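You operate a simulated robot arm through the tools that you are given. There is no shell and no other tool.

You run a simulated robot arm. Do the job below in one go: nothing can be reset, and whatever is moved stays where it is left.

## Task
Swap the fitted lamp for the white one and light it at 3.
Fine: 3 on the gold dial; switch the lamp base off before the swap; push the new lamp home; stand the old one on the bench. Set down upright: what you pick out.

The check looks at the end state, three seconds after you hand in, the way a careful person would. Anything else that was tipped, shoved, dropped, spilled or broken makes it a failure.

## Robot
A 7-joint arm with a two-finger parallel gripper, fixed in place. Base frame: the origin is on the floor under the middle of its stand, x ahead of it, y to its left, z up; the work surface is at about z = 0.84. Units: m, rad, N and s.
It reaches about 1.372 m from its shoulder. Its first joint turns from -2.601 to 2.601 rad. Payload 3.43 kg.
Tool frame: the origin (TCP) lies between the finger pads and is the grasp point; the fingertips stand 0.03 m ahead of it; z points along the fingers, y is the line along which they close. The gripper opens to 0.094 m. The fingers are 0.028 m wide and 0.01 m thick; the gripper's body (0.05 by 0.096 m) begins 0.055 m behind the TCP.
Orientation is told as [roll, pitch, yaw] about the base's x, y, z axes, in that order, counted from this pose: with the fingers straight down and closing along the base's y, the tool's x points along the base's -x, its y along +y and its z along -z.

## Interface
- The arm moves only by the tool jog_arm. Its argument "moves" is a list of rows, each a list of 6 numbers: the shift along the tool's x, y, z in m, then the turn, a rotation vector about the tool's x, y, z in rad. In form: [[x, y, z, wx, wy, wz], ...]. A call has 1 to 20 rows; each row is the pose to reach, as a shift and turn from the pose commanded when the call began, along the tool's axes at that moment. "grip" is the gripper command, from -1 (fully open) to 1 (shut), values between in proportion, set as the call begins (left out, the last holds). A row lasts 0.2 s, in which the tool goes at most 0.05 m and 0.15 rad; a call with a longer step from one row to the next is refused whole, and so is a gripper value outside its range. A pose out of reach is approached as far as the arm can. The call stops where the force on the tool passes 40 N (or 10 N more than at its start, if that is more) or the arm is blocked; 0.2 s more then pass. Each finger travels about 0.045 m/s and halts on what it meets, pressing with about 21 N; the grip force reading is that of the motor and also rises with nothing between the fingers. The clock runs only during rows and for 0.2 s after the last one: add rows that repeat a pose to give the fingers time. The reply holds the time, the measured pose of the TCP, the force on the tool along the base axes, the opening and the grip force, in the units named above and with some noise, with the torque about the TCP (base axes, N m) and any sound that the robot's microphone picked up.
- Cameras (640 x 400 px; columns grow to the right, rows downward): "scene" is fixed at [0.2246, -0.6579, 1.6056]; the picture's right is [0.31, -0.95, 0.00], its down [-0.70, -0.23, -0.68] and it looks along [0.65, 0.21, -0.73] (base axes); focal length 333 px, centre (320, 200). "wrist" rides on the gripper at [0.076, 0.014, -0.102] in the tool frame; the picture's right is [-0.18, 0.98, 0.00], its down [-0.75, -0.14, -0.64] and it looks along [-0.63, -0.12, 0.77] (tool axes); focal length 243 px, centre (320, 200). There is no depth. A picture from a camera that has moved, and an enlarged one, comes with that camera's place and axes in the base frame and with its lens. The place of the scene camera against the robot may be out by one fixed shift of up to 0.025 m in any direction.
- grab_frame(camera): a new picture of that camera. It takes no simulated time.
- inspect(camera, box): a new picture of the part [left, top, right, bottom] of that camera's present view, enlarged. It takes no simulated time.
- hand_in(): hands the job in; it is judged then, once.

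Places have to be worked out from the pictures, the camera data and where the tool is seen. Open the gripper and draw the arm clear of the work before you hand the job in, unless the task says otherwise.

The tools are called after "Emit:" as a command line: name --pt "numbers of a row" for each row, then --argument value for the rest, lists and objects as JSON in quotes. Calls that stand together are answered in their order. jog_arm: Moves the arm, as the interface text tells. Its arguments: {"type":"object","properties":{"moves":{"type":"array","items":{"type":"array","items":{"type":"number"}}},"grip":{"type":"number"}},"required":["moves"]} The other tools are called the same way: grab_frame (camera) takes a picture; inspect (camera, box) takes an enlarged picture of a part of a camera's view; hand_in () hands the job in.

At the start:

```text
t: 0.0
eef_pos: [0.9495, -0.273, 1.1106]
orientation: [0.0, -0.001, 0.0]
force: [0.1, -1.0, -0.3]
wrist_torque: [-0.03, -0.02, 0.03]
grip_width: 0.0937
finger_force: 0.0
```

scene: 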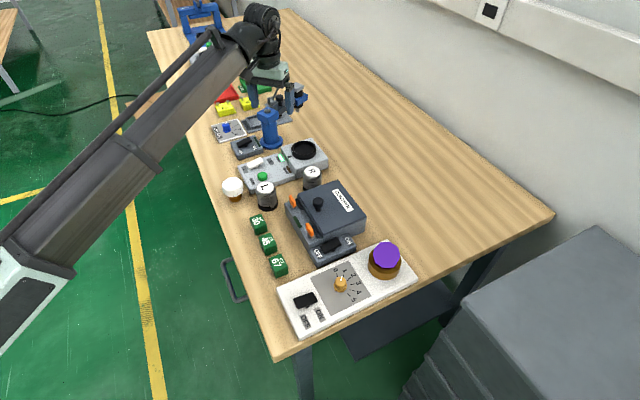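
wrist: 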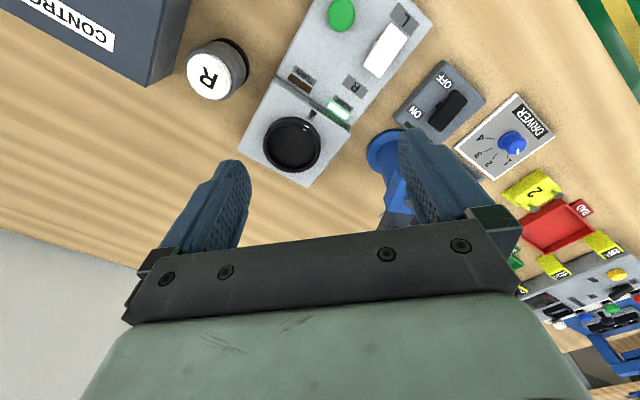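

I start by looking closely at the scene to identify the lamp base, the lamps, and the gold dial.

Emit:
inspect --camera "scene" --box '[220, 160, 420, 340]'

Emit:
inspect --camera "scene" --box '[180, 60, 340, 180]'

Emit:
inspect --camera "scene" --box '[270, 230, 420, 340]'

Emit:
inspect --camera "wrist" --box '[180, 0, 640, 290]'

```text
2.22 times, centred on (320, 250) of scene
camera zoom: at [0.2246, -0.6579, 1.6056], right [0.31, -0.95, 0.0], down [-0.7, -0.23, -0.68], along [0.65, 0.21, -0.73], focal length 740 px, centre (320, 89)
```

zoom: 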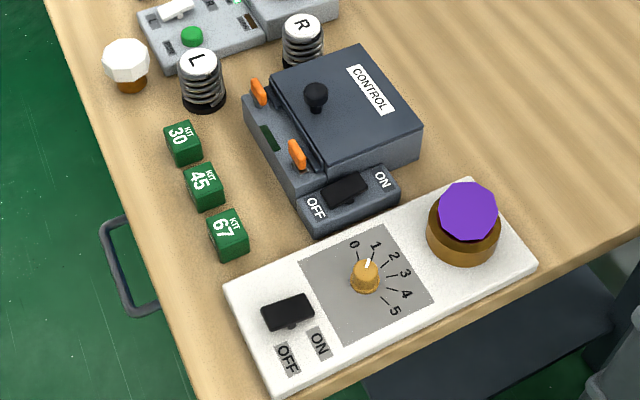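

```text
3.33 times, centred on (260, 120) of scene
camera zoom: at [0.2246, -0.6579, 1.6056], right [0.31, -0.95, 0.0], down [-0.7, -0.23, -0.68], along [0.65, 0.21, -0.73], focal length 1109 px, centre (520, 467)
```

zoom: 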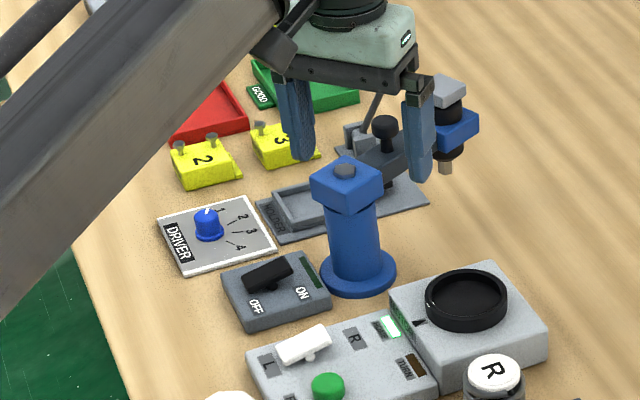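

```text
3.64 times, centred on (345, 285) of scene
camera zoom: at [0.2246, -0.6579, 1.6056], right [0.31, -0.95, 0.0], down [-0.7, -0.23, -0.68], along [0.65, 0.21, -0.73], focal length 1210 px, centre (229, -109)
```

zoom: 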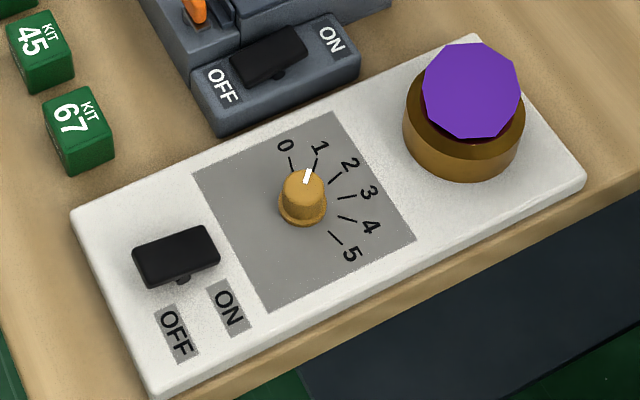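

```text
1.38 times, centred on (410, 145) of wrist
camera zoom: at [0.8728, -0.2588, 1.2121], right [0.18, 0.98, 0.0], down [0.75, -0.14, 0.64], along [0.63, -0.12, -0.77], focal length 335 px, centre (196, 276)
```

zoom: 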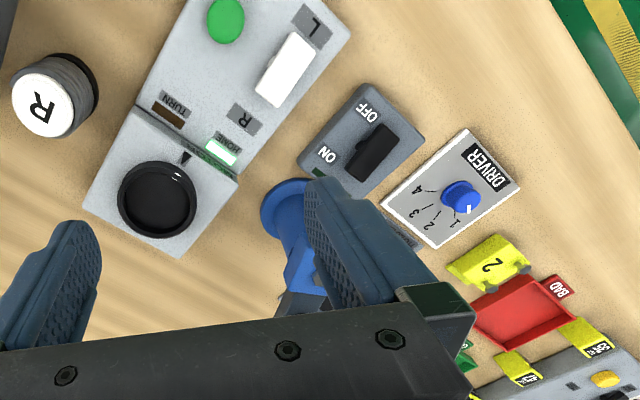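

The lamp base is the white board with the gold dial (now pointing at 1), a black switch and a purple lamp. The spare white lamp stands near (0.84, -0.17). I'll move the wrist camera over the lamp base for a closer look, rising on the way.

Emit:
jog_arm --pt "0.0 0.0 -0.045 0 0 0" --pt "0.0 0.0 -0.09 0 0 0" --pt "0.035 -0.028 -0.09 0 0 0" --pt "0.07 -0.055 -0.09 0 0 0" --pt "0.105 -0.083 -0.09 0 0 0" --pt "0.14 -0.111 -0.09 0 0 0" --pt "0.175 -0.139 -0.09 0 0 0" --pt "0.21 -0.166 -0.09 0 0 0" --pt "0.245 -0.194 -0.09 0 0 0" --pt "0.28 -0.222 -0.09 0 0 0" --pt "0.315 -0.25 -0.09 0 0 0" --pt "0.35 -0.277 -0.09 0 0 0" --pt "0.385 -0.305 -0.09 0 0 0" --pt "0.4 -0.317 -0.09 0 0 0" --pt "0.4 -0.317 -0.09 0 0 0" --grip -1

```text
t: 1.1
eef_pos: [0.8766, -0.3353, 1.1989]
orientation: [-0.003, -0.008, -0.004]
force: [1.5, -5.6, -4.7]
wrist_torque: [0.45, -0.18, 0.29]
grip_width: 0.0939
finger_force: 0.0
stopped in row 5: the force on the tool passed its limit at 47 N (the readings are from after the stop); the commanded pose is now the measured one
```

The motion stopped at 47 N unexpectedly; I'll look at both cameras to see whether something was touched.

Emit:
grab_frame --camera "scene"

Emit:
grab_frame --camera "wrist"

```text
taken
```

scene: 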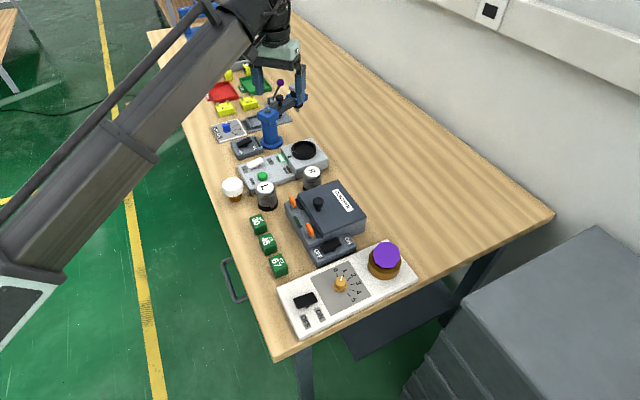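

```text
taken
camera wrist: at [0.7994, -0.3202, 1.301], right [0.19, 0.98, 0.0], down [0.75, -0.14, 0.65], along [0.64, -0.12, -0.76], focal length 243 px, centre (320, 200)
```

wrist: 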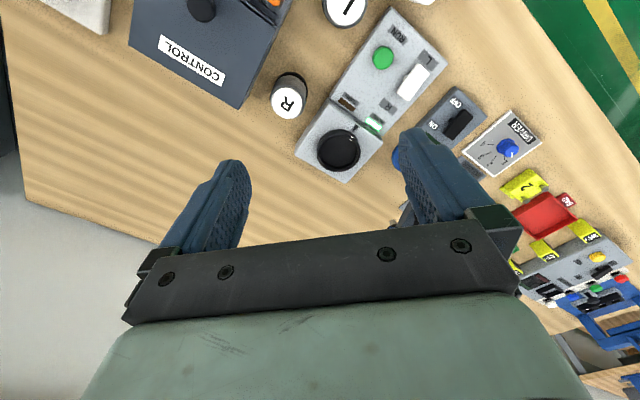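

Let me zoom in around the gripper to be sure nothing was touched.

Emit:
inspect --camera "scene" --box '[180, 40, 340, 180]'

Emit:
inspect --camera "wrist" --box '[380, 80, 640, 340]'

```text
2.86 times, centred on (260, 110) of scene
camera zoom: at [0.2246, -0.6579, 1.6056], right [0.31, -0.95, 0.0], down [-0.7, -0.23, -0.68], along [0.65, 0.21, -0.73], focal length 951 px, centre (491, 457)
```

zoom: 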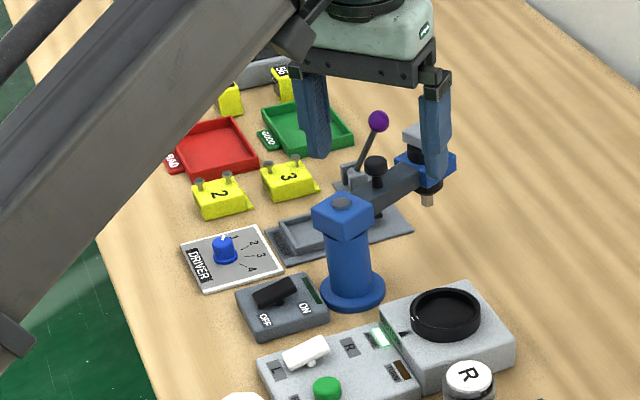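

```text
1.54 times, centred on (510, 210) of wrist
camera zoom: at [0.7994, -0.3202, 1.301], right [0.19, 0.98, 0.0], down [0.75, -0.14, 0.65], along [0.64, -0.12, -0.76], focal length 373 px, centre (28, 185)
```

zoom: 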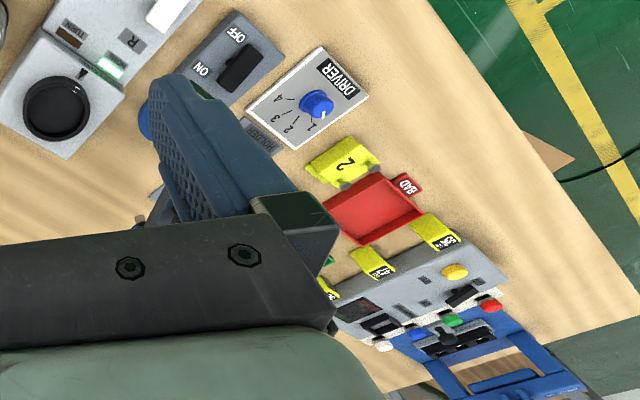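

Nothing was touched; the spike was most likely the tool's inertia at the sharp direction change. I'll continue toward the lamp base with a gentle ramp.

Emit:
jog_arm --pt "0.004 -0.003 0 0 0 0" --pt "0.012 -0.009 0 0 0 0" --pt "0.024 -0.018 0 0 0 0" --pt "0.041 -0.032 0 0 0 0" --pt "0.061 -0.048 0 0 0 0" --pt "0.082 -0.064 0 0 0 0" --pt "0.102 -0.08 0 0 0 0" --pt "0.123 -0.096 0 0 0 0" --pt "0.143 -0.112 0 0 0 0" --pt "0.164 -0.128 0 0 0 0" --pt "0.184 -0.144 0 0 0 0" --pt "0.205 -0.16 0 0 0 0" --pt "0.225 -0.176 0 0 0 0" --pt "0.246 -0.192 0 0 0 0" --pt "0.266 -0.208 0 0 0 0" --pt "0.287 -0.223 0 0 0 0" --pt "0.303 -0.236 0 0 0 0" --pt "0.315 -0.246 0 0 0 0" --pt "0.323 -0.252 0 0 0 0" --pt "0.327 -0.255 0 0 0 0"

```text
t: 2.0
eef_pos: [0.8491, -0.3575, 1.1984]
orientation: [-0.002, -0.012, -0.006]
force: [3.7, -5.2, -8.4]
wrist_torque: [0.41, -0.27, 0.25]
grip_width: 0.0939
finger_force: 0.2
stopped in row 4: the force on the tool passed its limit at 44 N (the readings are from after the stop); the commanded pose is now the measured one
```

It stopped again with a residual force. I'll hold still for a moment to see whether the force is a real contact or a transient.

Emit:
jog_arm --pt "0 0 0 0 0 0" --pt "0 0 0 0 0 0" --pt "0 0 0 0 0 0"

Emit:
inspect --camera "scene" --box '[100, 0, 340, 150]'

```text
t: 2.8
eef_pos: [0.8483, -0.3564, 1.1975]
orientation: [-0.001, -0.01, -0.009]
force: [6.1, -5.0, -14.5]
wrist_torque: [0.27, -0.42, 0.2]
grip_width: 0.094
finger_force: 0.1
```

```text
2.67 times, centred on (220, 75) of scene
camera zoom: at [0.2246, -0.6579, 1.6056], right [0.31, -0.95, 0.0], down [-0.7, -0.23, -0.68], along [0.65, 0.21, -0.73], focal length 887 px, centre (587, 533)
```

zoom: 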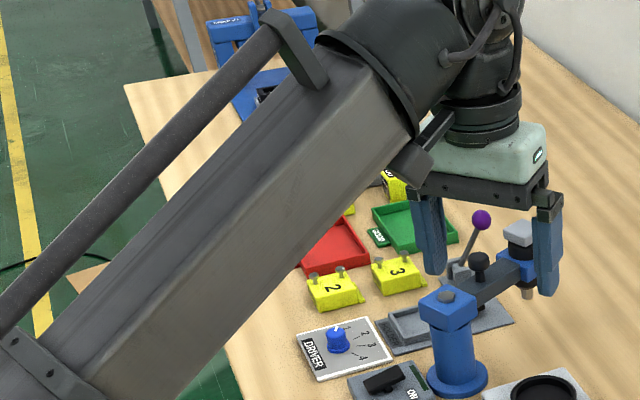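

The zoomed view and the torque (contact about 0.07 m toward -x and 0.08 m above the TCP) show that my own forearm is pressing on the wrist camera bracket because I went high. I'll back off and go lower, where the forearm slopes away from the gripper.

Emit:
jog_arm --pt "-0.008 0.004 0.01 0 0 0" --pt "-0.016 0.008 0.025 0 0 0" --pt "-0.022 0.01 0.045 0 0 0" --pt "-0.025 0.01 0.065 0 0 0" --pt "-0.025 0.01 0.085 0 0 0" --pt "-0.025 0.01 0.1 0 0 0" --pt "-0.025 0.01 0.1 0 0 0"

```text
t: 4.4
eef_pos: [0.8748, -0.3458, 1.0982]
orientation: [-0.002, -0.01, -0.009]
force: [0.0, -0.1, -0.2]
wrist_torque: [0.03, 0.02, -0.03]
grip_width: 0.094
finger_force: 0.2
```

The contact is gone at z=1.10. Next I yaw the tool +45° (camera off the forearm side, fingers aligned with the board) while moving to above the lamp base at about (0.62, -0.60, 1.08).

Emit:
jog_arm --pt "0.003 -0.003 0 0 0 -0.015" --pt "0.008 -0.008 0 0 0 -0.035" --pt "0.015 -0.015 0.001 0 0 -0.06" --pt "0.026 -0.025 0.002 0 0 -0.1" --pt "0.038 -0.038 0.003 0 0 -0.145" --pt "0.053 -0.053 0.004 0 0 -0.19" --pt "0.069 -0.069 0.005 0 0 -0.24" --pt "0.084 -0.084 0.006 0 0 -0.29" --pt "0.099 -0.099 0.007 0 0 -0.34" --pt "0.115 -0.114 0.008 0 0 -0.39" --pt "0.13 -0.13 0.009 0 0 -0.44" --pt "0.145 -0.145 0.01 0 0 -0.49" --pt "0.161 -0.16 0.011 0 0 -0.54" --pt "0.176 -0.175 0.012 0 0 -0.59" --pt "0.191 -0.19 0.013 0 0 -0.64" --pt "0.207 -0.206 0.015 0 0 -0.68" --pt "0.222 -0.221 0.016 0 0 -0.72" --pt "0.235 -0.234 0.017 0 0 -0.75" --pt "0.247 -0.246 0.018 0 0 -0.775" --pt "0.255 -0.254 0.018 0 0 -0.785"

Emit:
grab_frame --camera "wrist"

Emit:
grab_frame --camera "scene"

```text
t: 8.6
eef_pos: [0.6178, -0.5992, 1.0793]
orientation: [-0.009, -0.008, 0.779]
force: [0.6, -0.3, -0.1]
wrist_torque: [-0.01, 0.0, -0.01]
grip_width: 0.094
finger_force: 0.0
```

```text
taken
camera wrist: at [0.5521, -0.6423, 1.1803], right [-0.56, 0.83, -0.01], down [0.63, 0.43, 0.65], along [0.54, 0.36, -0.76], focal length 243 px, centre (320, 200)
```

wrist: 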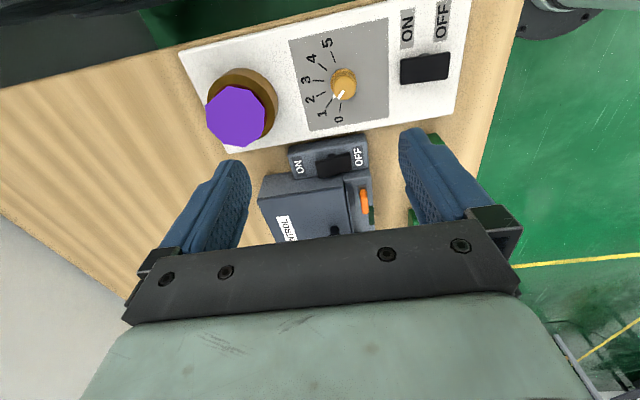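

```text
taken
```

scene: 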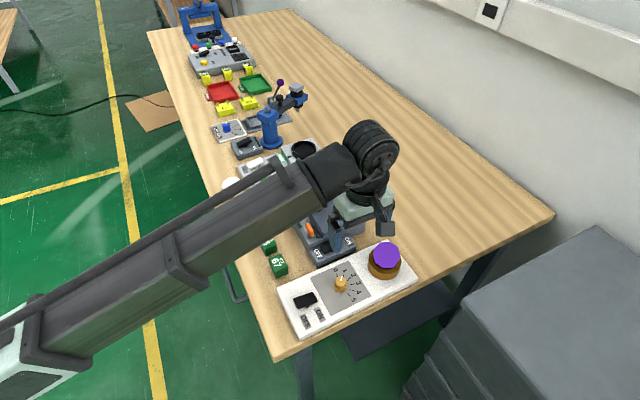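

I now see the lamp base well. I'll zoom in on the switch, dial and lamp to read their state.

Emit:
inspect --camera "wrist" --box '[260, 0, 480, 160]'

Emit:
inspect --camera "wrist" --box '[160, 30, 380, 190]'

Emit:
inspect --camera "scene" --box '[270, 270, 360, 340]'

```text
2.50 times, centred on (370, 80) of wrist
camera zoom: at [0.5521, -0.6423, 1.1803], right [-0.56, 0.83, -0.01], down [0.63, 0.43, 0.65], along [0.54, 0.36, -0.76], focal length 606 px, centre (195, 500)
```

zoom: 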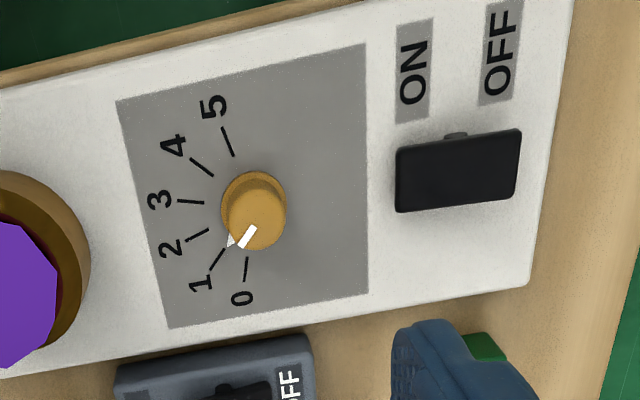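

```text
2.50 times, centred on (270, 110) of wrist
camera zoom: at [0.5521, -0.6423, 1.1803], right [-0.56, 0.83, -0.01], down [0.63, 0.43, 0.65], along [0.54, 0.36, -0.76], focal length 606 px, centre (445, 425)
```

zoom: 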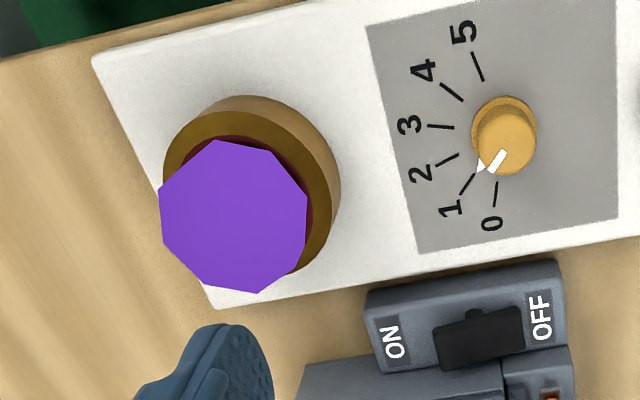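

```text
5.71 times, centred on (315, 305) of scene
camera zoom: at [0.2246, -0.6579, 1.6056], right [0.31, -0.95, 0.0], down [-0.7, -0.23, -0.68], along [0.65, 0.21, -0.73], focal length 1902 px, centre (349, -400)
```

zoom: 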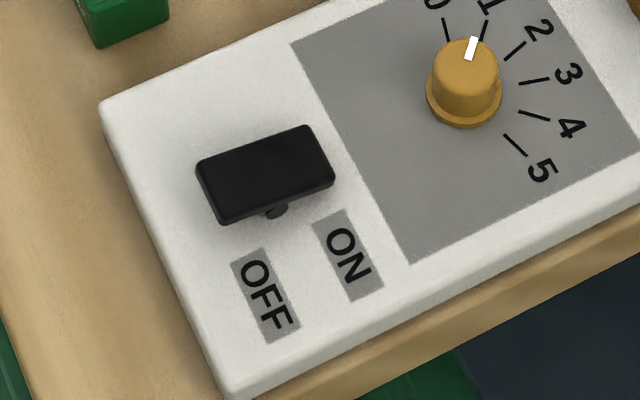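

The dial is at 1, and the switch's OFF end stands raised (ON end pressed), so the lamp base is on. I'll close the fingers and hover over the raised OFF end at about (0.529, -0.502), z=1.0.

Emit:
jog_arm --pt "0 0.004 0.002 0 0 0" --pt "-0.001 0.012 0.006 0 0 0" --pt "-0.001 0.024 0.013 0 0 0" --pt "-0.002 0.04 0.022 0 0 0" --pt "-0.002 0.056 0.032 0 0 0" --pt "-0.003 0.072 0.042 0 0 0" --pt "-0.003 0.088 0.052 0 0 0" --pt "-0.004 0.103 0.062 0 0 0" --pt "-0.004 0.116 0.07 0 0 0" --pt "-0.005 0.126 0.076 0 0 0" --pt "-0.005 0.1315 0.08 0 0 0" --pt "-0.005 0.1315 0.08 0 0 0" --grip 1

Emit:
grab_frame --camera "wrist"

Emit:
inspect --camera "scene" --box '[240, 200, 420, 350]'

```text
t: 11.2
eef_pos: [0.5296, -0.5029, 0.9971]
orientation: [-0.009, -0.008, 0.776]
force: [-0.2, 0.1, 0.9]
wrist_torque: [0.0, 0.01, 0.01]
grip_width: 0.0
finger_force: 20.9
```

```text
taken
camera wrist: at [0.4645, -0.5459, 1.0987], right [-0.56, 0.83, -0.01], down [0.63, 0.43, 0.65], along [0.54, 0.36, -0.76], focal length 243 px, centre (320, 200)
```

wrist: 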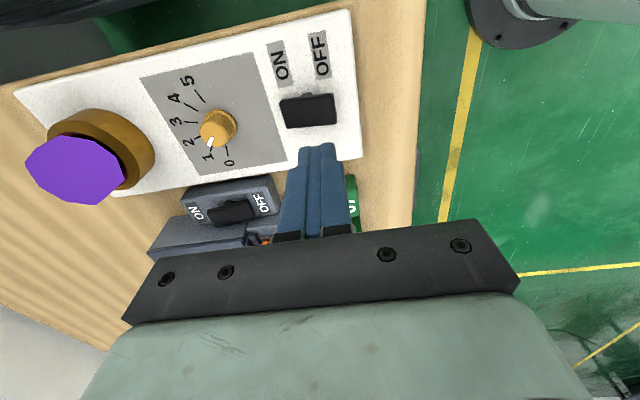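

```text
2.67 times, centred on (330, 275) of scene
camera zoom: at [0.2246, -0.6579, 1.6056], right [0.31, -0.95, 0.0], down [-0.7, -0.23, -0.68], along [0.65, 0.21, -0.73], focal length 887 px, centre (293, 0)
```

zoom: 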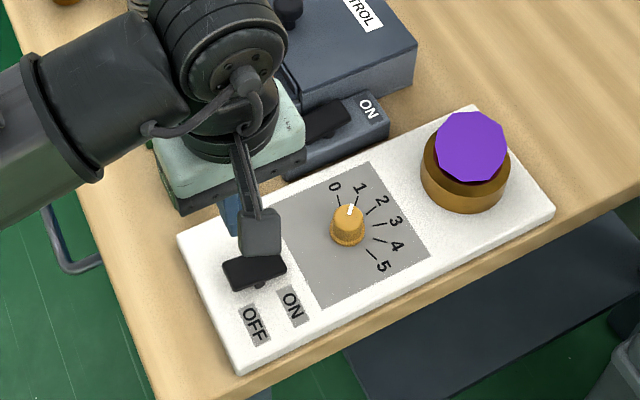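

Triangulating the two wrist views puts the switch bar centre at about (0.5405, -0.5085, 0.873). I'll shift to press at (0.529, -0.497) and descend to just above the raised OFF end, then slowly press.

Emit:
jog_arm --pt "-0.001 0.001 0.005 0 0 0" --pt "-0.002 0.003 0.015 0 0 0" --pt "-0.0037 0.0046 0.03 0 0 0" --pt "-0.0037 0.0046 0.045 0 0 0" --pt "-0.0037 0.0046 0.06 0 0 0" --pt "-0.0037 0.0046 0.07 0 0 0" --pt "-0.0037 0.0046 0.076 0 0 0" --pt "-0.0037 0.0046 0.078 0 0 0"

Emit:
inspect --camera "wrist" --box '[220, 60, 420, 200]'

Emit:
inspect --camera "scene" --box '[260, 240, 380, 340]'

```text
t: 13.0
eef_pos: [0.5297, -0.4956, 0.9187]
orientation: [-0.009, -0.006, 0.777]
force: [0.0, 0.1, 0.1]
wrist_torque: [-0.05, 0.04, -0.04]
grip_width: 0.0
finger_force: 20.6
```

```text
2.86 times, centred on (320, 130) of wrist
camera zoom: at [0.4645, -0.5393, 1.0208], right [-0.56, 0.83, -0.01], down [0.63, 0.43, 0.65], along [0.54, 0.36, -0.76], focal length 693 px, centre (320, 400)
```

zoom: 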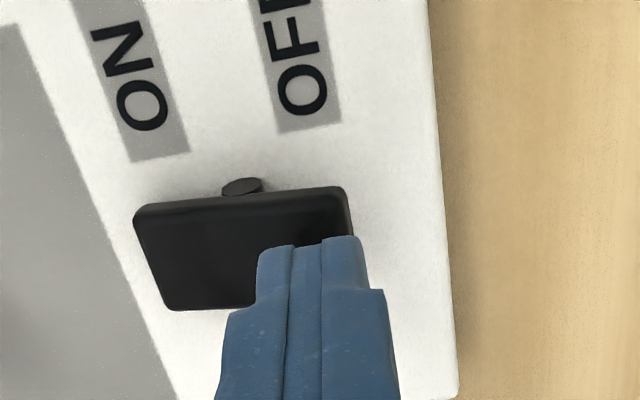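

```text
4.00 times, centred on (320, 290) of scene
camera zoom: at [0.2246, -0.6579, 1.6056], right [0.31, -0.95, 0.0], down [-0.7, -0.23, -0.68], along [0.65, 0.21, -0.73], focal length 1331 px, centre (320, -160)
```

zoom: 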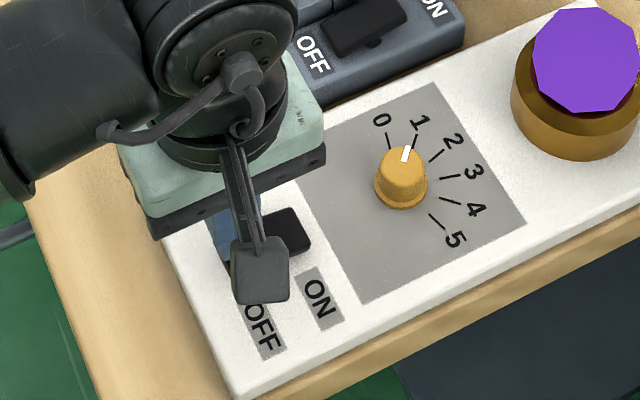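

The closed fingertips sit over the OFF half of the rocker. I press down slowly, watching the force and for a click.

Emit:
jog_arm --pt "0 0 0.003 0 0 0" --pt "0 0 0.006 0 0 0" --pt "0 0 0.009 0 0 0" --pt "0 0 0.012 0 0 0" --pt "0 0 0.014 0 0 0" --pt "0 0 0.016 0 0 0"

Emit:
inspect --camera "wrist" --box '[220, 60, 420, 200]'

```text
t: 14.4
eef_pos: [0.5297, -0.4951, 0.9066]
orientation: [-0.009, -0.007, 0.779]
force: [-9.4, 11.6, 34.4]
wrist_torque: [-0.01, 0.14, -0.02]
grip_width: 0.0001
finger_force: 20.7
```

```text
2.86 times, centred on (320, 130) of wrist
camera zoom: at [0.4637, -0.5385, 1.0068], right [-0.56, 0.83, -0.01], down [0.63, 0.43, 0.65], along [0.54, 0.36, -0.76], focal length 693 px, centre (320, 400)
```

zoom: 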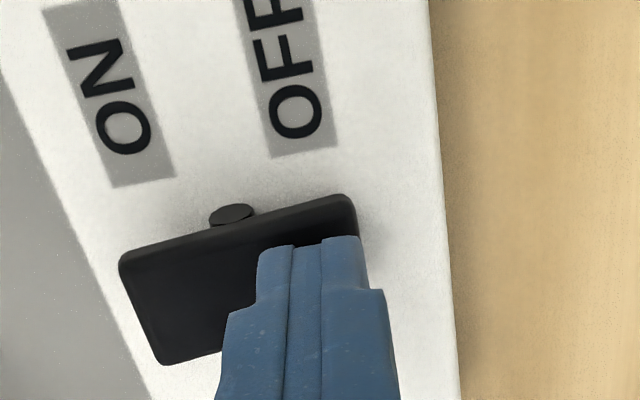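

The rocker tilted: the ON end now looks raised. I lift off and check the state.

Emit:
jog_arm --pt "0 0 -0.004 0 0 0" --pt "0 0 -0.012 0 0 0" --pt "0 0 -0.025 0 0 0" --pt "0 0 -0.045 0 0 0" --pt "0 0 -0.065 0 0 0" --pt "0 0 -0.08 0 0 0" --pt "0 0 -0.09 0 0 0" --pt "0 0 -0.09 0 0 0"

Emit:
inspect --camera "wrist" --box '[180, 20, 400, 180]'

Emit:
inspect --camera "scene" --box '[260, 220, 420, 340]'

```text
t: 16.2
eef_pos: [0.5291, -0.4969, 0.9942]
orientation: [-0.009, -0.008, 0.776]
force: [0.8, -0.2, 0.5]
wrist_torque: [0.03, -0.01, -0.01]
grip_width: 0.0001
finger_force: 20.9
```

```text
2.50 times, centred on (290, 100) of wrist
camera zoom: at [0.4637, -0.5396, 1.0958], right [-0.56, 0.83, -0.01], down [0.63, 0.43, 0.65], along [0.54, 0.36, -0.76], focal length 606 px, centre (395, 450)
```

zoom: 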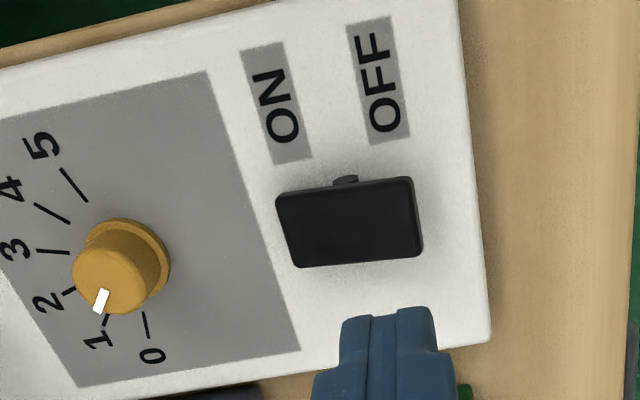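

```text
3.33 times, centred on (340, 280) of scene
camera zoom: at [0.2246, -0.6579, 1.6056], right [0.31, -0.95, 0.0], down [-0.7, -0.23, -0.68], along [0.65, 0.21, -0.73], focal length 1109 px, centre (253, -67)
```

zoom: 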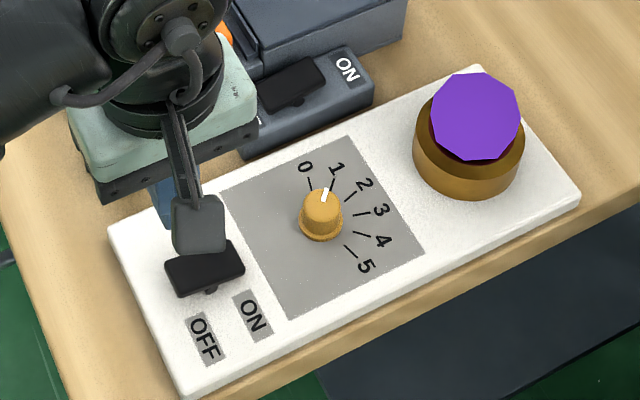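

I need a closer look at whether the rocker stayed in OFF or sprang back.

Emit:
inspect --camera "wrist" --box '[260, 70, 360, 140]'

Emit:
inspect --camera "scene" --box '[280, 270, 350, 330]'

```text
5.71 times, centred on (310, 105) of wrist
camera zoom: at [0.4637, -0.5396, 1.0958], right [-0.56, 0.83, -0.01], down [0.63, 0.43, 0.65], along [0.54, 0.36, -0.76], focal length 1386 px, centre (377, 743)
```

zoom: 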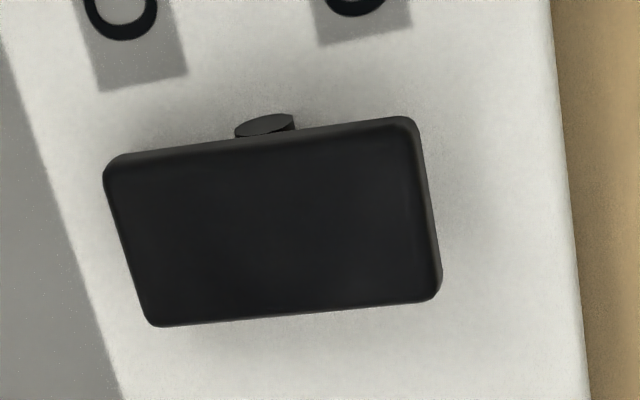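

```text
6.67 times, centred on (315, 300) of scene
camera zoom: at [0.2246, -0.6579, 1.6056], right [0.31, -0.95, 0.0], down [-0.7, -0.23, -0.68], along [0.65, 0.21, -0.73], focal length 2218 px, centre (353, -467)
```

zoom: 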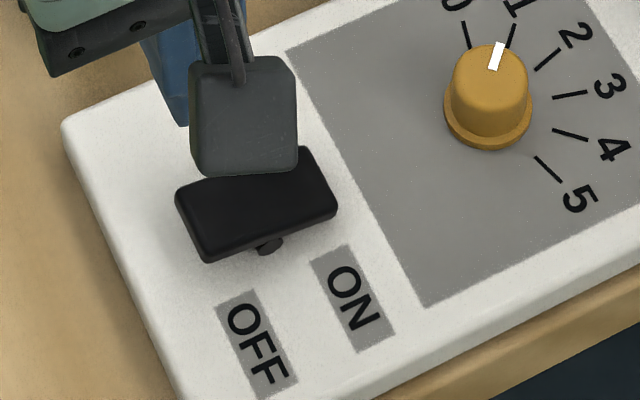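

The rocker sprang back: my fingertips pressed too near the pivot (inner edge only about 4 mm out), so the travel was incomplete. I'll shift 10 mm further toward the OFF end and press again, deeper.

Emit:
jog_arm --pt "0.002 0.004 0.006 0 0 0" --pt "0.004 0.008 0.018 0 0 0" --pt "0.004 0.01 0.034 0 0 0" --pt "0.004 0.01 0.05 0 0 0" --pt "0.004 0.01 0.064 0 0 0" --pt "0.004 0.01 0.074 0 0 0" --pt "0.004 0.01 0.08 0 0 0" --pt "0.004 0.01 0.083 0 0 0" --pt "0.004 0.01 0.086 0 0 0" --pt "0.004 0.01 0.088 0 0 0" --pt "0.004 0.01 0.09 0 0 0" --pt "0.004 0.01 0.092 0 0 0" --pt "0.004 0.01 0.094 0 0 0" --pt "0.004 0.01 0.096 0 0 0"

Emit:
inspect --camera "wrist" --box '[220, 60, 420, 200]'

```text
t: 18.9
eef_pos: [0.5194, -0.4923, 0.9041]
orientation: [-0.012, -0.006, 0.777]
force: [-3.6, 3.7, 18.0]
wrist_torque: [0.0, 0.04, -0.01]
grip_width: 0.0002
finger_force: 20.6
stopped in row 13: the force on the tool passed its limit at 46 N (the readings are from after the stop); the commanded pose is now the measured one
```

```text
2.86 times, centred on (320, 130) of wrist
camera zoom: at [0.4541, -0.5354, 1.0051], right [-0.56, 0.83, -0.01], down [0.63, 0.43, 0.65], along [0.54, 0.35, -0.76], focal length 693 px, centre (320, 400)
```

zoom: 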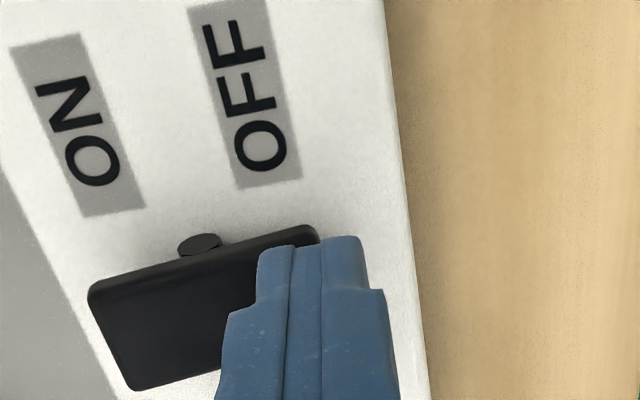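

The rocker hit its end stop with the OFF end down (46 N). I lift gently and check if it holds now.

Emit:
jog_arm --pt "0 0 -0.003 0 0 0" --pt "0 0 -0.008 0 0 0" --pt "0 0 -0.016 0 0 0" --pt "0 0 -0.03 0 0 0" --pt "0 0 -0.048 0 0 0" --pt "0 0 -0.066 0 0 0" --pt "0 0 -0.08 0 0 0" --pt "0 0 -0.09 0 0 0" --pt "0 0 -0.09 0 0 0"

Emit:
inspect --camera "wrist" --box '[180, 20, 400, 180]'

Emit:
inspect --camera "scene" --box '[270, 230, 420, 340]'

```text
t: 20.9
eef_pos: [0.5206, -0.4925, 0.9926]
orientation: [-0.009, -0.006, 0.777]
force: [0.7, 0.3, -0.4]
wrist_torque: [-0.03, 0.03, 0.01]
grip_width: 0.0003
finger_force: 20.8
```

```text
2.50 times, centred on (290, 100) of wrist
camera zoom: at [0.4541, -0.5346, 1.0949], right [-0.56, 0.83, -0.01], down [0.63, 0.43, 0.65], along [0.54, 0.35, -0.76], focal length 606 px, centre (395, 450)
```

zoom: 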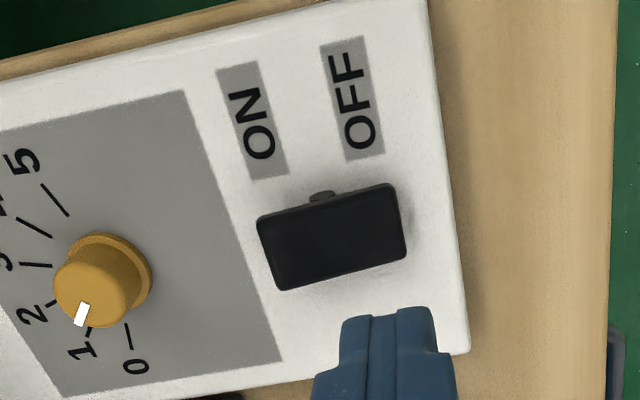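

```text
3.64 times, centred on (345, 285) of scene
camera zoom: at [0.2246, -0.6579, 1.6056], right [0.31, -0.95, 0.0], down [-0.7, -0.23, -0.68], along [0.65, 0.21, -0.73], focal length 1210 px, centre (229, -109)
```

zoom: 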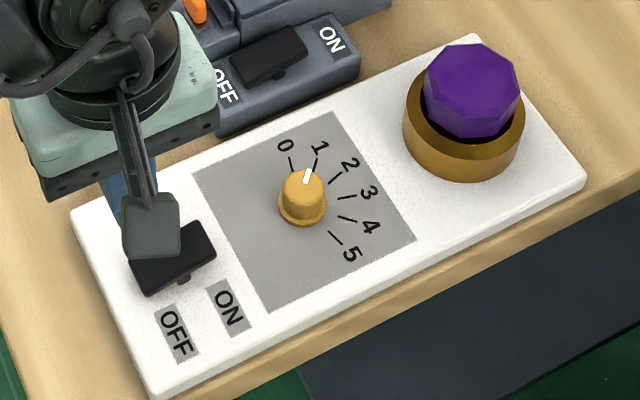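

The lamp head is now shaded and unlit, so the base is off. Next I open the gripper, straighten the small tilt, and move over the fitted purple lamp (estimated centre (0.691, -0.663), head about z=0.916) to measure it.

Emit:
jog_arm --pt "0 -0.003 -0.01 0 0 0" --pt "0 -0.009 -0.025 0 0 0" --pt "0 -0.019 -0.042 -0.002 0.002 -0.002" --pt "0 -0.032 -0.058 -0.004 0.003 -0.003" --pt "-0.001 -0.048 -0.068 -0.005 0.004 -0.004" --pt "-0.001 -0.066 -0.07 -0.006 0.005 -0.005" --pt "-0.001 -0.085 -0.07 -0.007 0.006 -0.006" --pt "-0.001 -0.104 -0.07 -0.008 0.006 -0.007" --pt "-0.001 -0.123 -0.07 -0.009 0.007 -0.008" --pt "-0.002 -0.142 -0.07 -0.009 0.007 -0.008" --pt "-0.002 -0.161 -0.07 -0.009 0.007 -0.008" --pt "-0.002 -0.18 -0.07 -0.009 0.007 -0.008" --pt "-0.002 -0.199 -0.07 -0.009 0.007 -0.008" --pt "-0.003 -0.216 -0.07 -0.009 0.007 -0.008" --pt "-0.003 -0.229 -0.07 -0.009 0.007 -0.008" --pt "-0.003 -0.236 -0.07 -0.009 0.007 -0.008" --pt "-0.003 -0.238 -0.07 -0.009 0.007 -0.008" --pt "-0.003 -0.238 -0.07 -0.009 0.007 -0.008" --grip -1

Emit:
grab_frame --camera "wrist"

Emit:
inspect --camera "scene" --box '[270, 200, 420, 340]'

```text
t: 24.7
eef_pos: [0.6876, -0.6606, 1.066]
orientation: [-0.003, 0.002, 0.786]
force: [-0.8, -0.1, -0.2]
wrist_torque: [0.01, 0.01, 0.02]
grip_width: 0.0939
finger_force: 0.0
```

```text
taken
camera wrist: at [0.6236, -0.7034, 1.1675], right [-0.56, 0.83, 0.0], down [0.63, 0.43, 0.64], along [0.53, 0.36, -0.77], focal length 243 px, centre (320, 200)
```

wrist: 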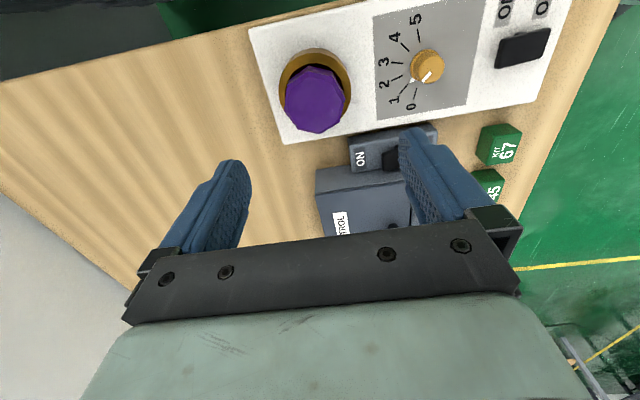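

```text
2.86 times, centred on (345, 270) of scene
camera zoom: at [0.2246, -0.6579, 1.6056], right [0.31, -0.95, 0.0], down [-0.7, -0.23, -0.68], along [0.65, 0.21, -0.73], focal length 951 px, centre (249, 0)
```

zoom: 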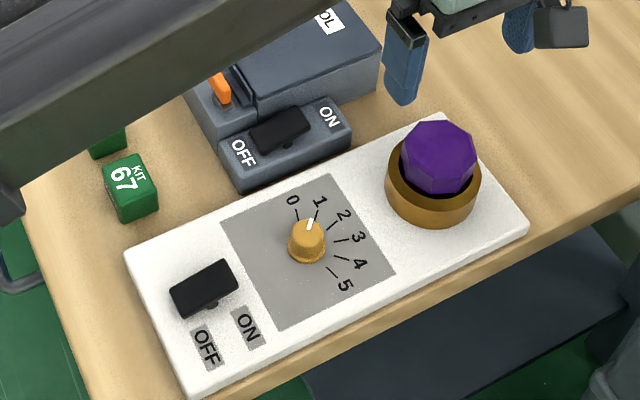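

I'll zoom in on the lamp in the wrist view to measure it.

Emit:
inspect --camera "wrist" --box '[240, 30, 400, 150]'

Emit:
inspect --camera "scene" --box '[355, 225, 425, 290]'

Emit:
inspect --camera "scene" --box '[200, 150, 300, 220]'

```text
3.33 times, centred on (320, 90) of wrist
camera zoom: at [0.6236, -0.7034, 1.1675], right [-0.56, 0.83, 0.0], down [0.63, 0.43, 0.64], along [0.53, 0.36, -0.77], focal length 809 px, centre (320, 567)
```

zoom: 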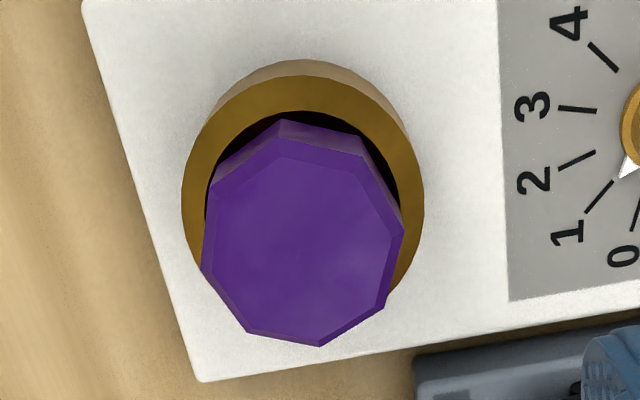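

```text
6.15 times, centred on (390, 258) of scene
camera zoom: at [0.2246, -0.6579, 1.6056], right [0.31, -0.95, 0.0], down [-0.7, -0.23, -0.68], along [0.65, 0.21, -0.73], focal length 2048 px, centre (-111, -154)
```

zoom: 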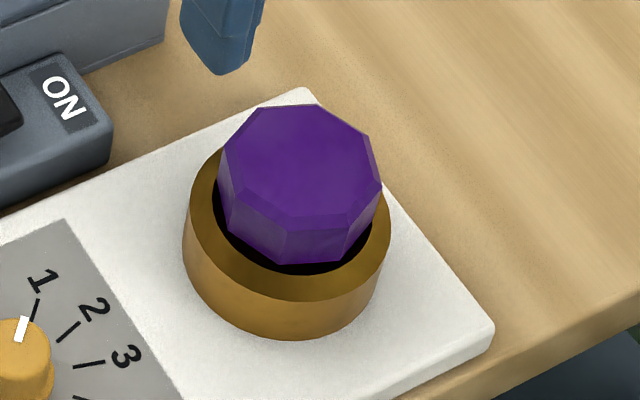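

```text
5.71 times, centred on (250, 185) of scene
camera zoom: at [0.2246, -0.6579, 1.6056], right [0.31, -0.95, 0.0], down [-0.7, -0.23, -0.68], along [0.65, 0.21, -0.73], focal length 1902 px, centre (720, 286)
```

zoom: 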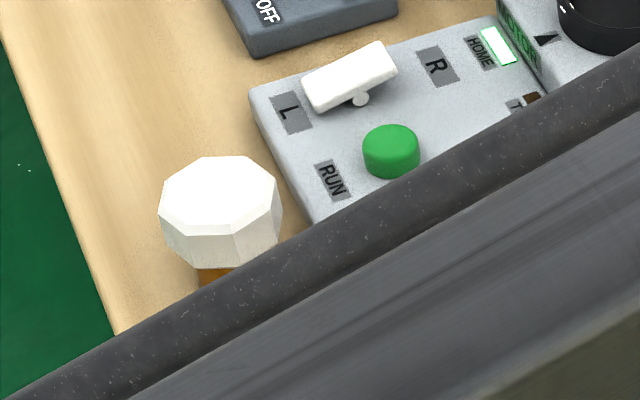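

The lamp head is an octagonal prism and its corners currently lie on the finger-closing line, so I'll yaw another 22.5° to grip across flats, and come down to z=1.03 to get another measuring view.

Emit:
jog_arm --pt "0 0 0.002 0 0 -0.02" --pt "0 -0.001 0.006 0 0 -0.06" --pt "-0.001 -0.001 0.012 0 0 -0.11" --pt "-0.001 -0.002 0.018 0 0 -0.17" --pt "-0.001 -0.003 0.024 0 0 -0.23" --pt "-0.001 -0.003 0.03 0 0 -0.29" --pt "-0.0014 -0.0034 0.034 0 0 -0.34" --pt "-0.0014 -0.0034 0.036 0 0 -0.375" --pt "-0.0014 -0.0034 0.036 0 0 -0.393" --pt "-0.0014 -0.0034 0.036 0 0 -0.393"

Emit:
grab_frame --camera "wrist"

Emit:
inspect --camera "wrist" --box '[240, 40, 400, 160]'

Emit:
inspect --camera "scene" --box '[340, 190, 440, 290]'

```text
t: 26.9
eef_pos: [0.6916, -0.6623, 1.0287]
orientation: [-0.001, 0.002, 1.179]
force: [-0.4, -0.3, 0.0]
wrist_torque: [0.01, 0.02, 0.0]
grip_width: 0.0939
finger_force: 0.1
```

```text
taken
camera wrist: at [0.6483, -0.7268, 1.1311], right [-0.84, 0.55, 0.0], down [0.42, 0.64, 0.64], along [0.35, 0.54, -0.77], focal length 243 px, centre (320, 200)
```

wrist: 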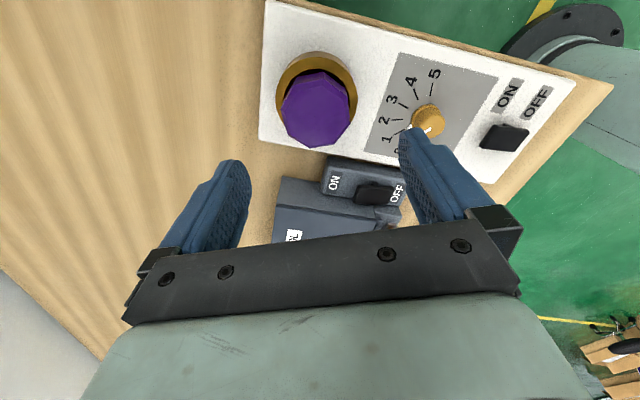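

```text
3.33 times, centred on (320, 100) of wrist
camera zoom: at [0.6483, -0.7268, 1.1311], right [-0.84, 0.55, 0.0], down [0.42, 0.64, 0.64], along [0.35, 0.54, -0.77], focal length 809 px, centre (320, 533)
```

zoom: 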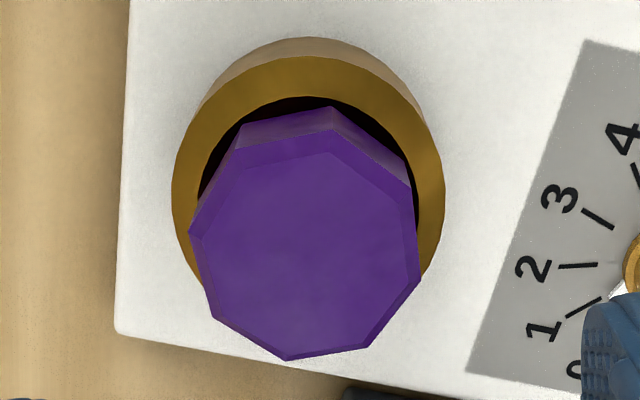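

```text
4.00 times, centred on (390, 240) of scene
camera zoom: at [0.2246, -0.6579, 1.6056], right [0.31, -0.95, 0.0], down [-0.7, -0.23, -0.68], along [0.65, 0.21, -0.73], focal length 1331 px, centre (40, 40)
```

zoom: 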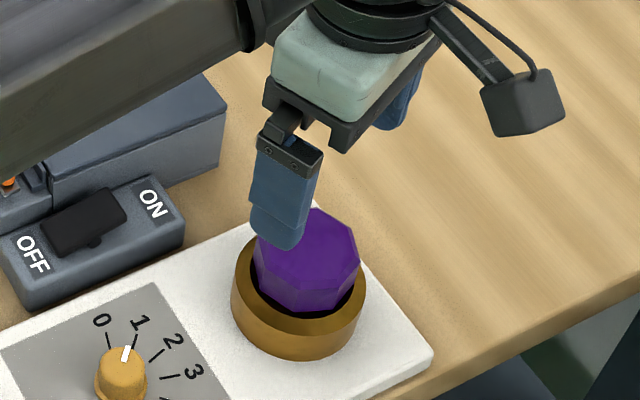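

Triangulation gives the purple lamp centre at about (0.695, -0.6605), head top near z=0.917 and the ring rim near z=0.885, flats now facing the fingers. I descend part way and re-check the alignment.

Emit:
jog_arm --pt "-0.001 -0.001 0.004 0 0 0" --pt "-0.002 -0.002 0.014 0 0 0" --pt "-0.003 -0.0024 0.028 0 0 0" --pt "-0.003 -0.0024 0.044 0 0 0" --pt "-0.003 -0.0024 0.058 0 0 0" --pt "-0.003 -0.0024 0.068 0 0 0" --pt "-0.003 -0.0024 0.073 0 0 0" --pt "-0.003 -0.0024 0.073 0 0 0"

Emit:
grab_frame --camera "wrist"

Emit:
inspect --camera "scene" --box '[340, 210, 440, 290]'

```text
t: 28.7
eef_pos: [0.694, -0.6581, 0.9554]
orientation: [0.0, 0.002, 1.178]
force: [-0.1, 0.0, -0.3]
wrist_torque: [-0.03, 0.0, -0.01]
grip_width: 0.094
finger_force: 0.0
```

```text
taken
camera wrist: at [0.6518, -0.7239, 1.0581], right [-0.84, 0.55, 0.0], down [0.42, 0.64, 0.64], along [0.35, 0.54, -0.77], focal length 243 px, centre (320, 200)
```

wrist: 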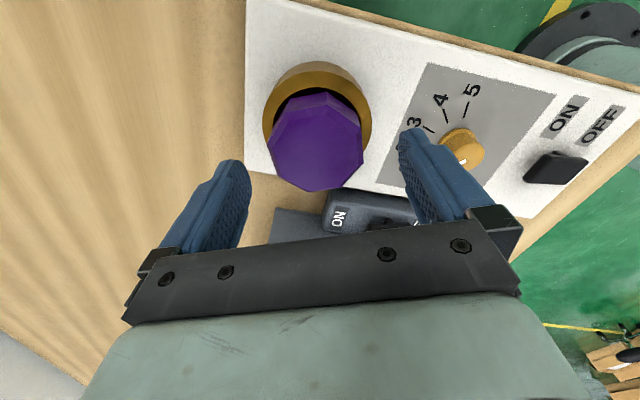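

```text
5.00 times, centred on (390, 250) of scene
camera zoom: at [0.2246, -0.6579, 1.6056], right [0.31, -0.95, 0.0], down [-0.7, -0.23, -0.68], along [0.65, 0.21, -0.73], focal length 1664 px, centre (-30, -50)
```

zoom: 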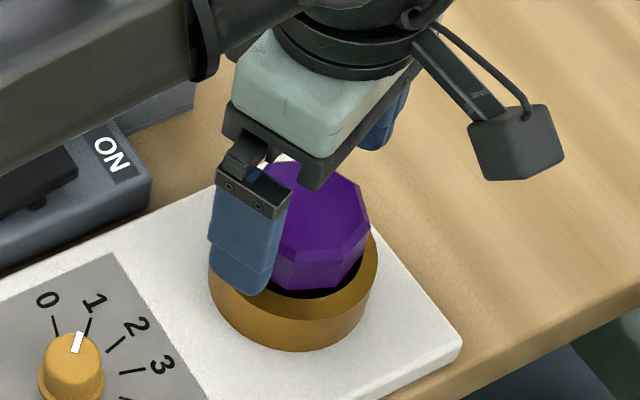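

Let me zoom in to measure the residual offset between finger axis and the lamp head.

Emit:
inspect --camera "wrist" --box '[220, 70, 420, 220]'

```text
2.67 times, centred on (320, 145) of wrist
camera zoom: at [0.6518, -0.7239, 1.0581], right [-0.84, 0.55, 0.0], down [0.42, 0.64, 0.64], along [0.35, 0.54, -0.77], focal length 647 px, centre (320, 347)
```

zoom: 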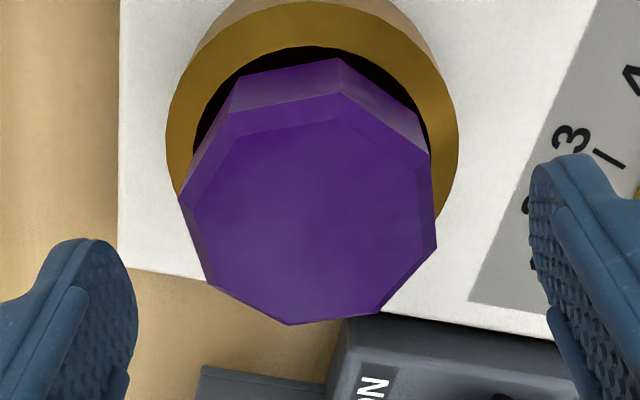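

The head is within about 2 mm of the finger axis. I make the small correction, descend to z≈0.921 (tips just above the ring rim), and then close on the lamp.

Emit:
jog_arm --pt "-0.0005 -0.001 0.006 0 0 0" --pt "-0.0008 -0.0017 0.014 0 0 0" --pt "-0.0008 -0.0017 0.022 0 0 0" --pt "-0.0008 -0.0017 0.029 0 0 0" --pt "-0.0008 -0.0017 0.033 0 0 0" --pt "-0.0008 -0.0017 0.0345 0 0 0"

Emit:
inspect --camera "scene" --box '[340, 210, 440, 290]'

Emit:
inspect --camera "wrist" --box '[220, 70, 420, 220]'

```text
t: 30.1
eef_pos: [0.6971, -0.6607, 0.9214]
orientation: [-0.001, 0.002, 1.179]
force: [-1.1, 0.4, -0.4]
wrist_torque: [0.02, 0.0, -0.02]
grip_width: 0.0938
finger_force: 0.0
```

```text
5.00 times, centred on (390, 250) of scene
camera zoom: at [0.2246, -0.6579, 1.6056], right [0.31, -0.95, 0.0], down [-0.7, -0.23, -0.68], along [0.65, 0.21, -0.73], focal length 1664 px, centre (-30, -50)
```

zoom: 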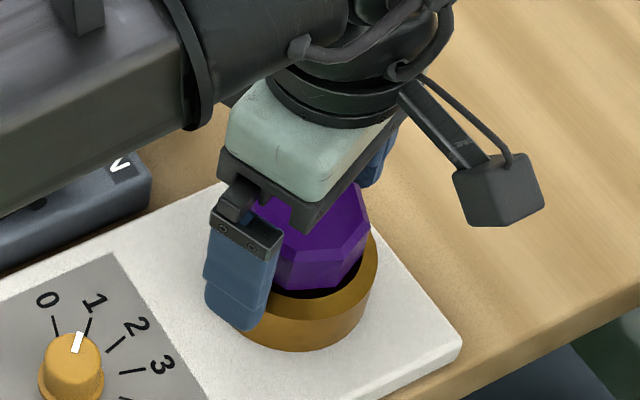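

```text
2.67 times, centred on (320, 145) of wrist
camera zoom: at [0.6538, -0.7249, 1.024], right [-0.84, 0.55, 0.0], down [0.42, 0.64, 0.64], along [0.35, 0.54, -0.77], focal length 647 px, centre (320, 347)
```

zoom: 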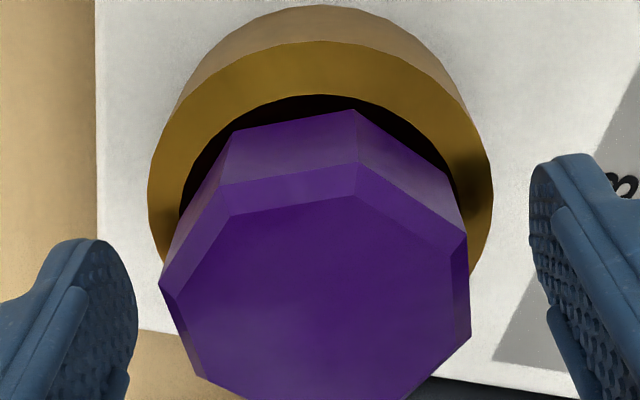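

The ring rim is about 4 mm under the fingertips. I rise 2 mm for clearance and close on the head.

Emit:
jog_arm --pt "0 0 -0.002 0 0 0" --pt "0 0 -0.002 0 0 0" --pt "0 0 -0.002 0 0 0" --pt "0 0 -0.002 0 0 0" --pt "0 0 -0.002 0 0 0" --pt "0 0 -0.002 0 0 0" --grip 1

Emit:
inspect --camera "wrist" --box '[220, 70, 420, 220]'

```text
t: 31.5
eef_pos: [0.6962, -0.6605, 0.9233]
orientation: [-0.002, 0.002, 1.179]
force: [0.7, -0.1, 0.1]
wrist_torque: [-0.05, 0.01, 0.02]
grip_width: 0.0621
finger_force: 21.3
```

```text
2.67 times, centred on (320, 145) of wrist
camera zoom: at [0.6537, -0.7248, 1.0258], right [-0.84, 0.55, 0.0], down [0.42, 0.64, 0.64], along [0.35, 0.54, -0.77], focal length 647 px, centre (320, 347)
```

zoom: 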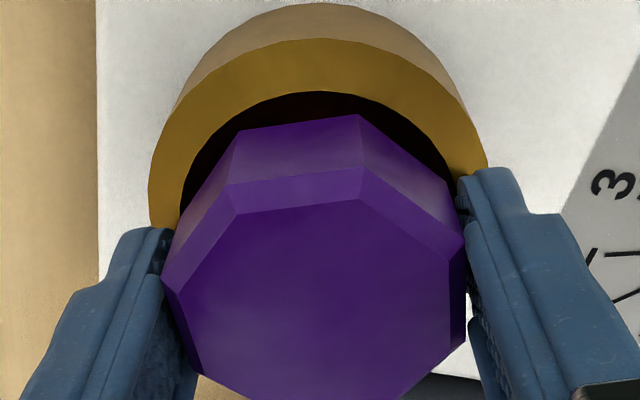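

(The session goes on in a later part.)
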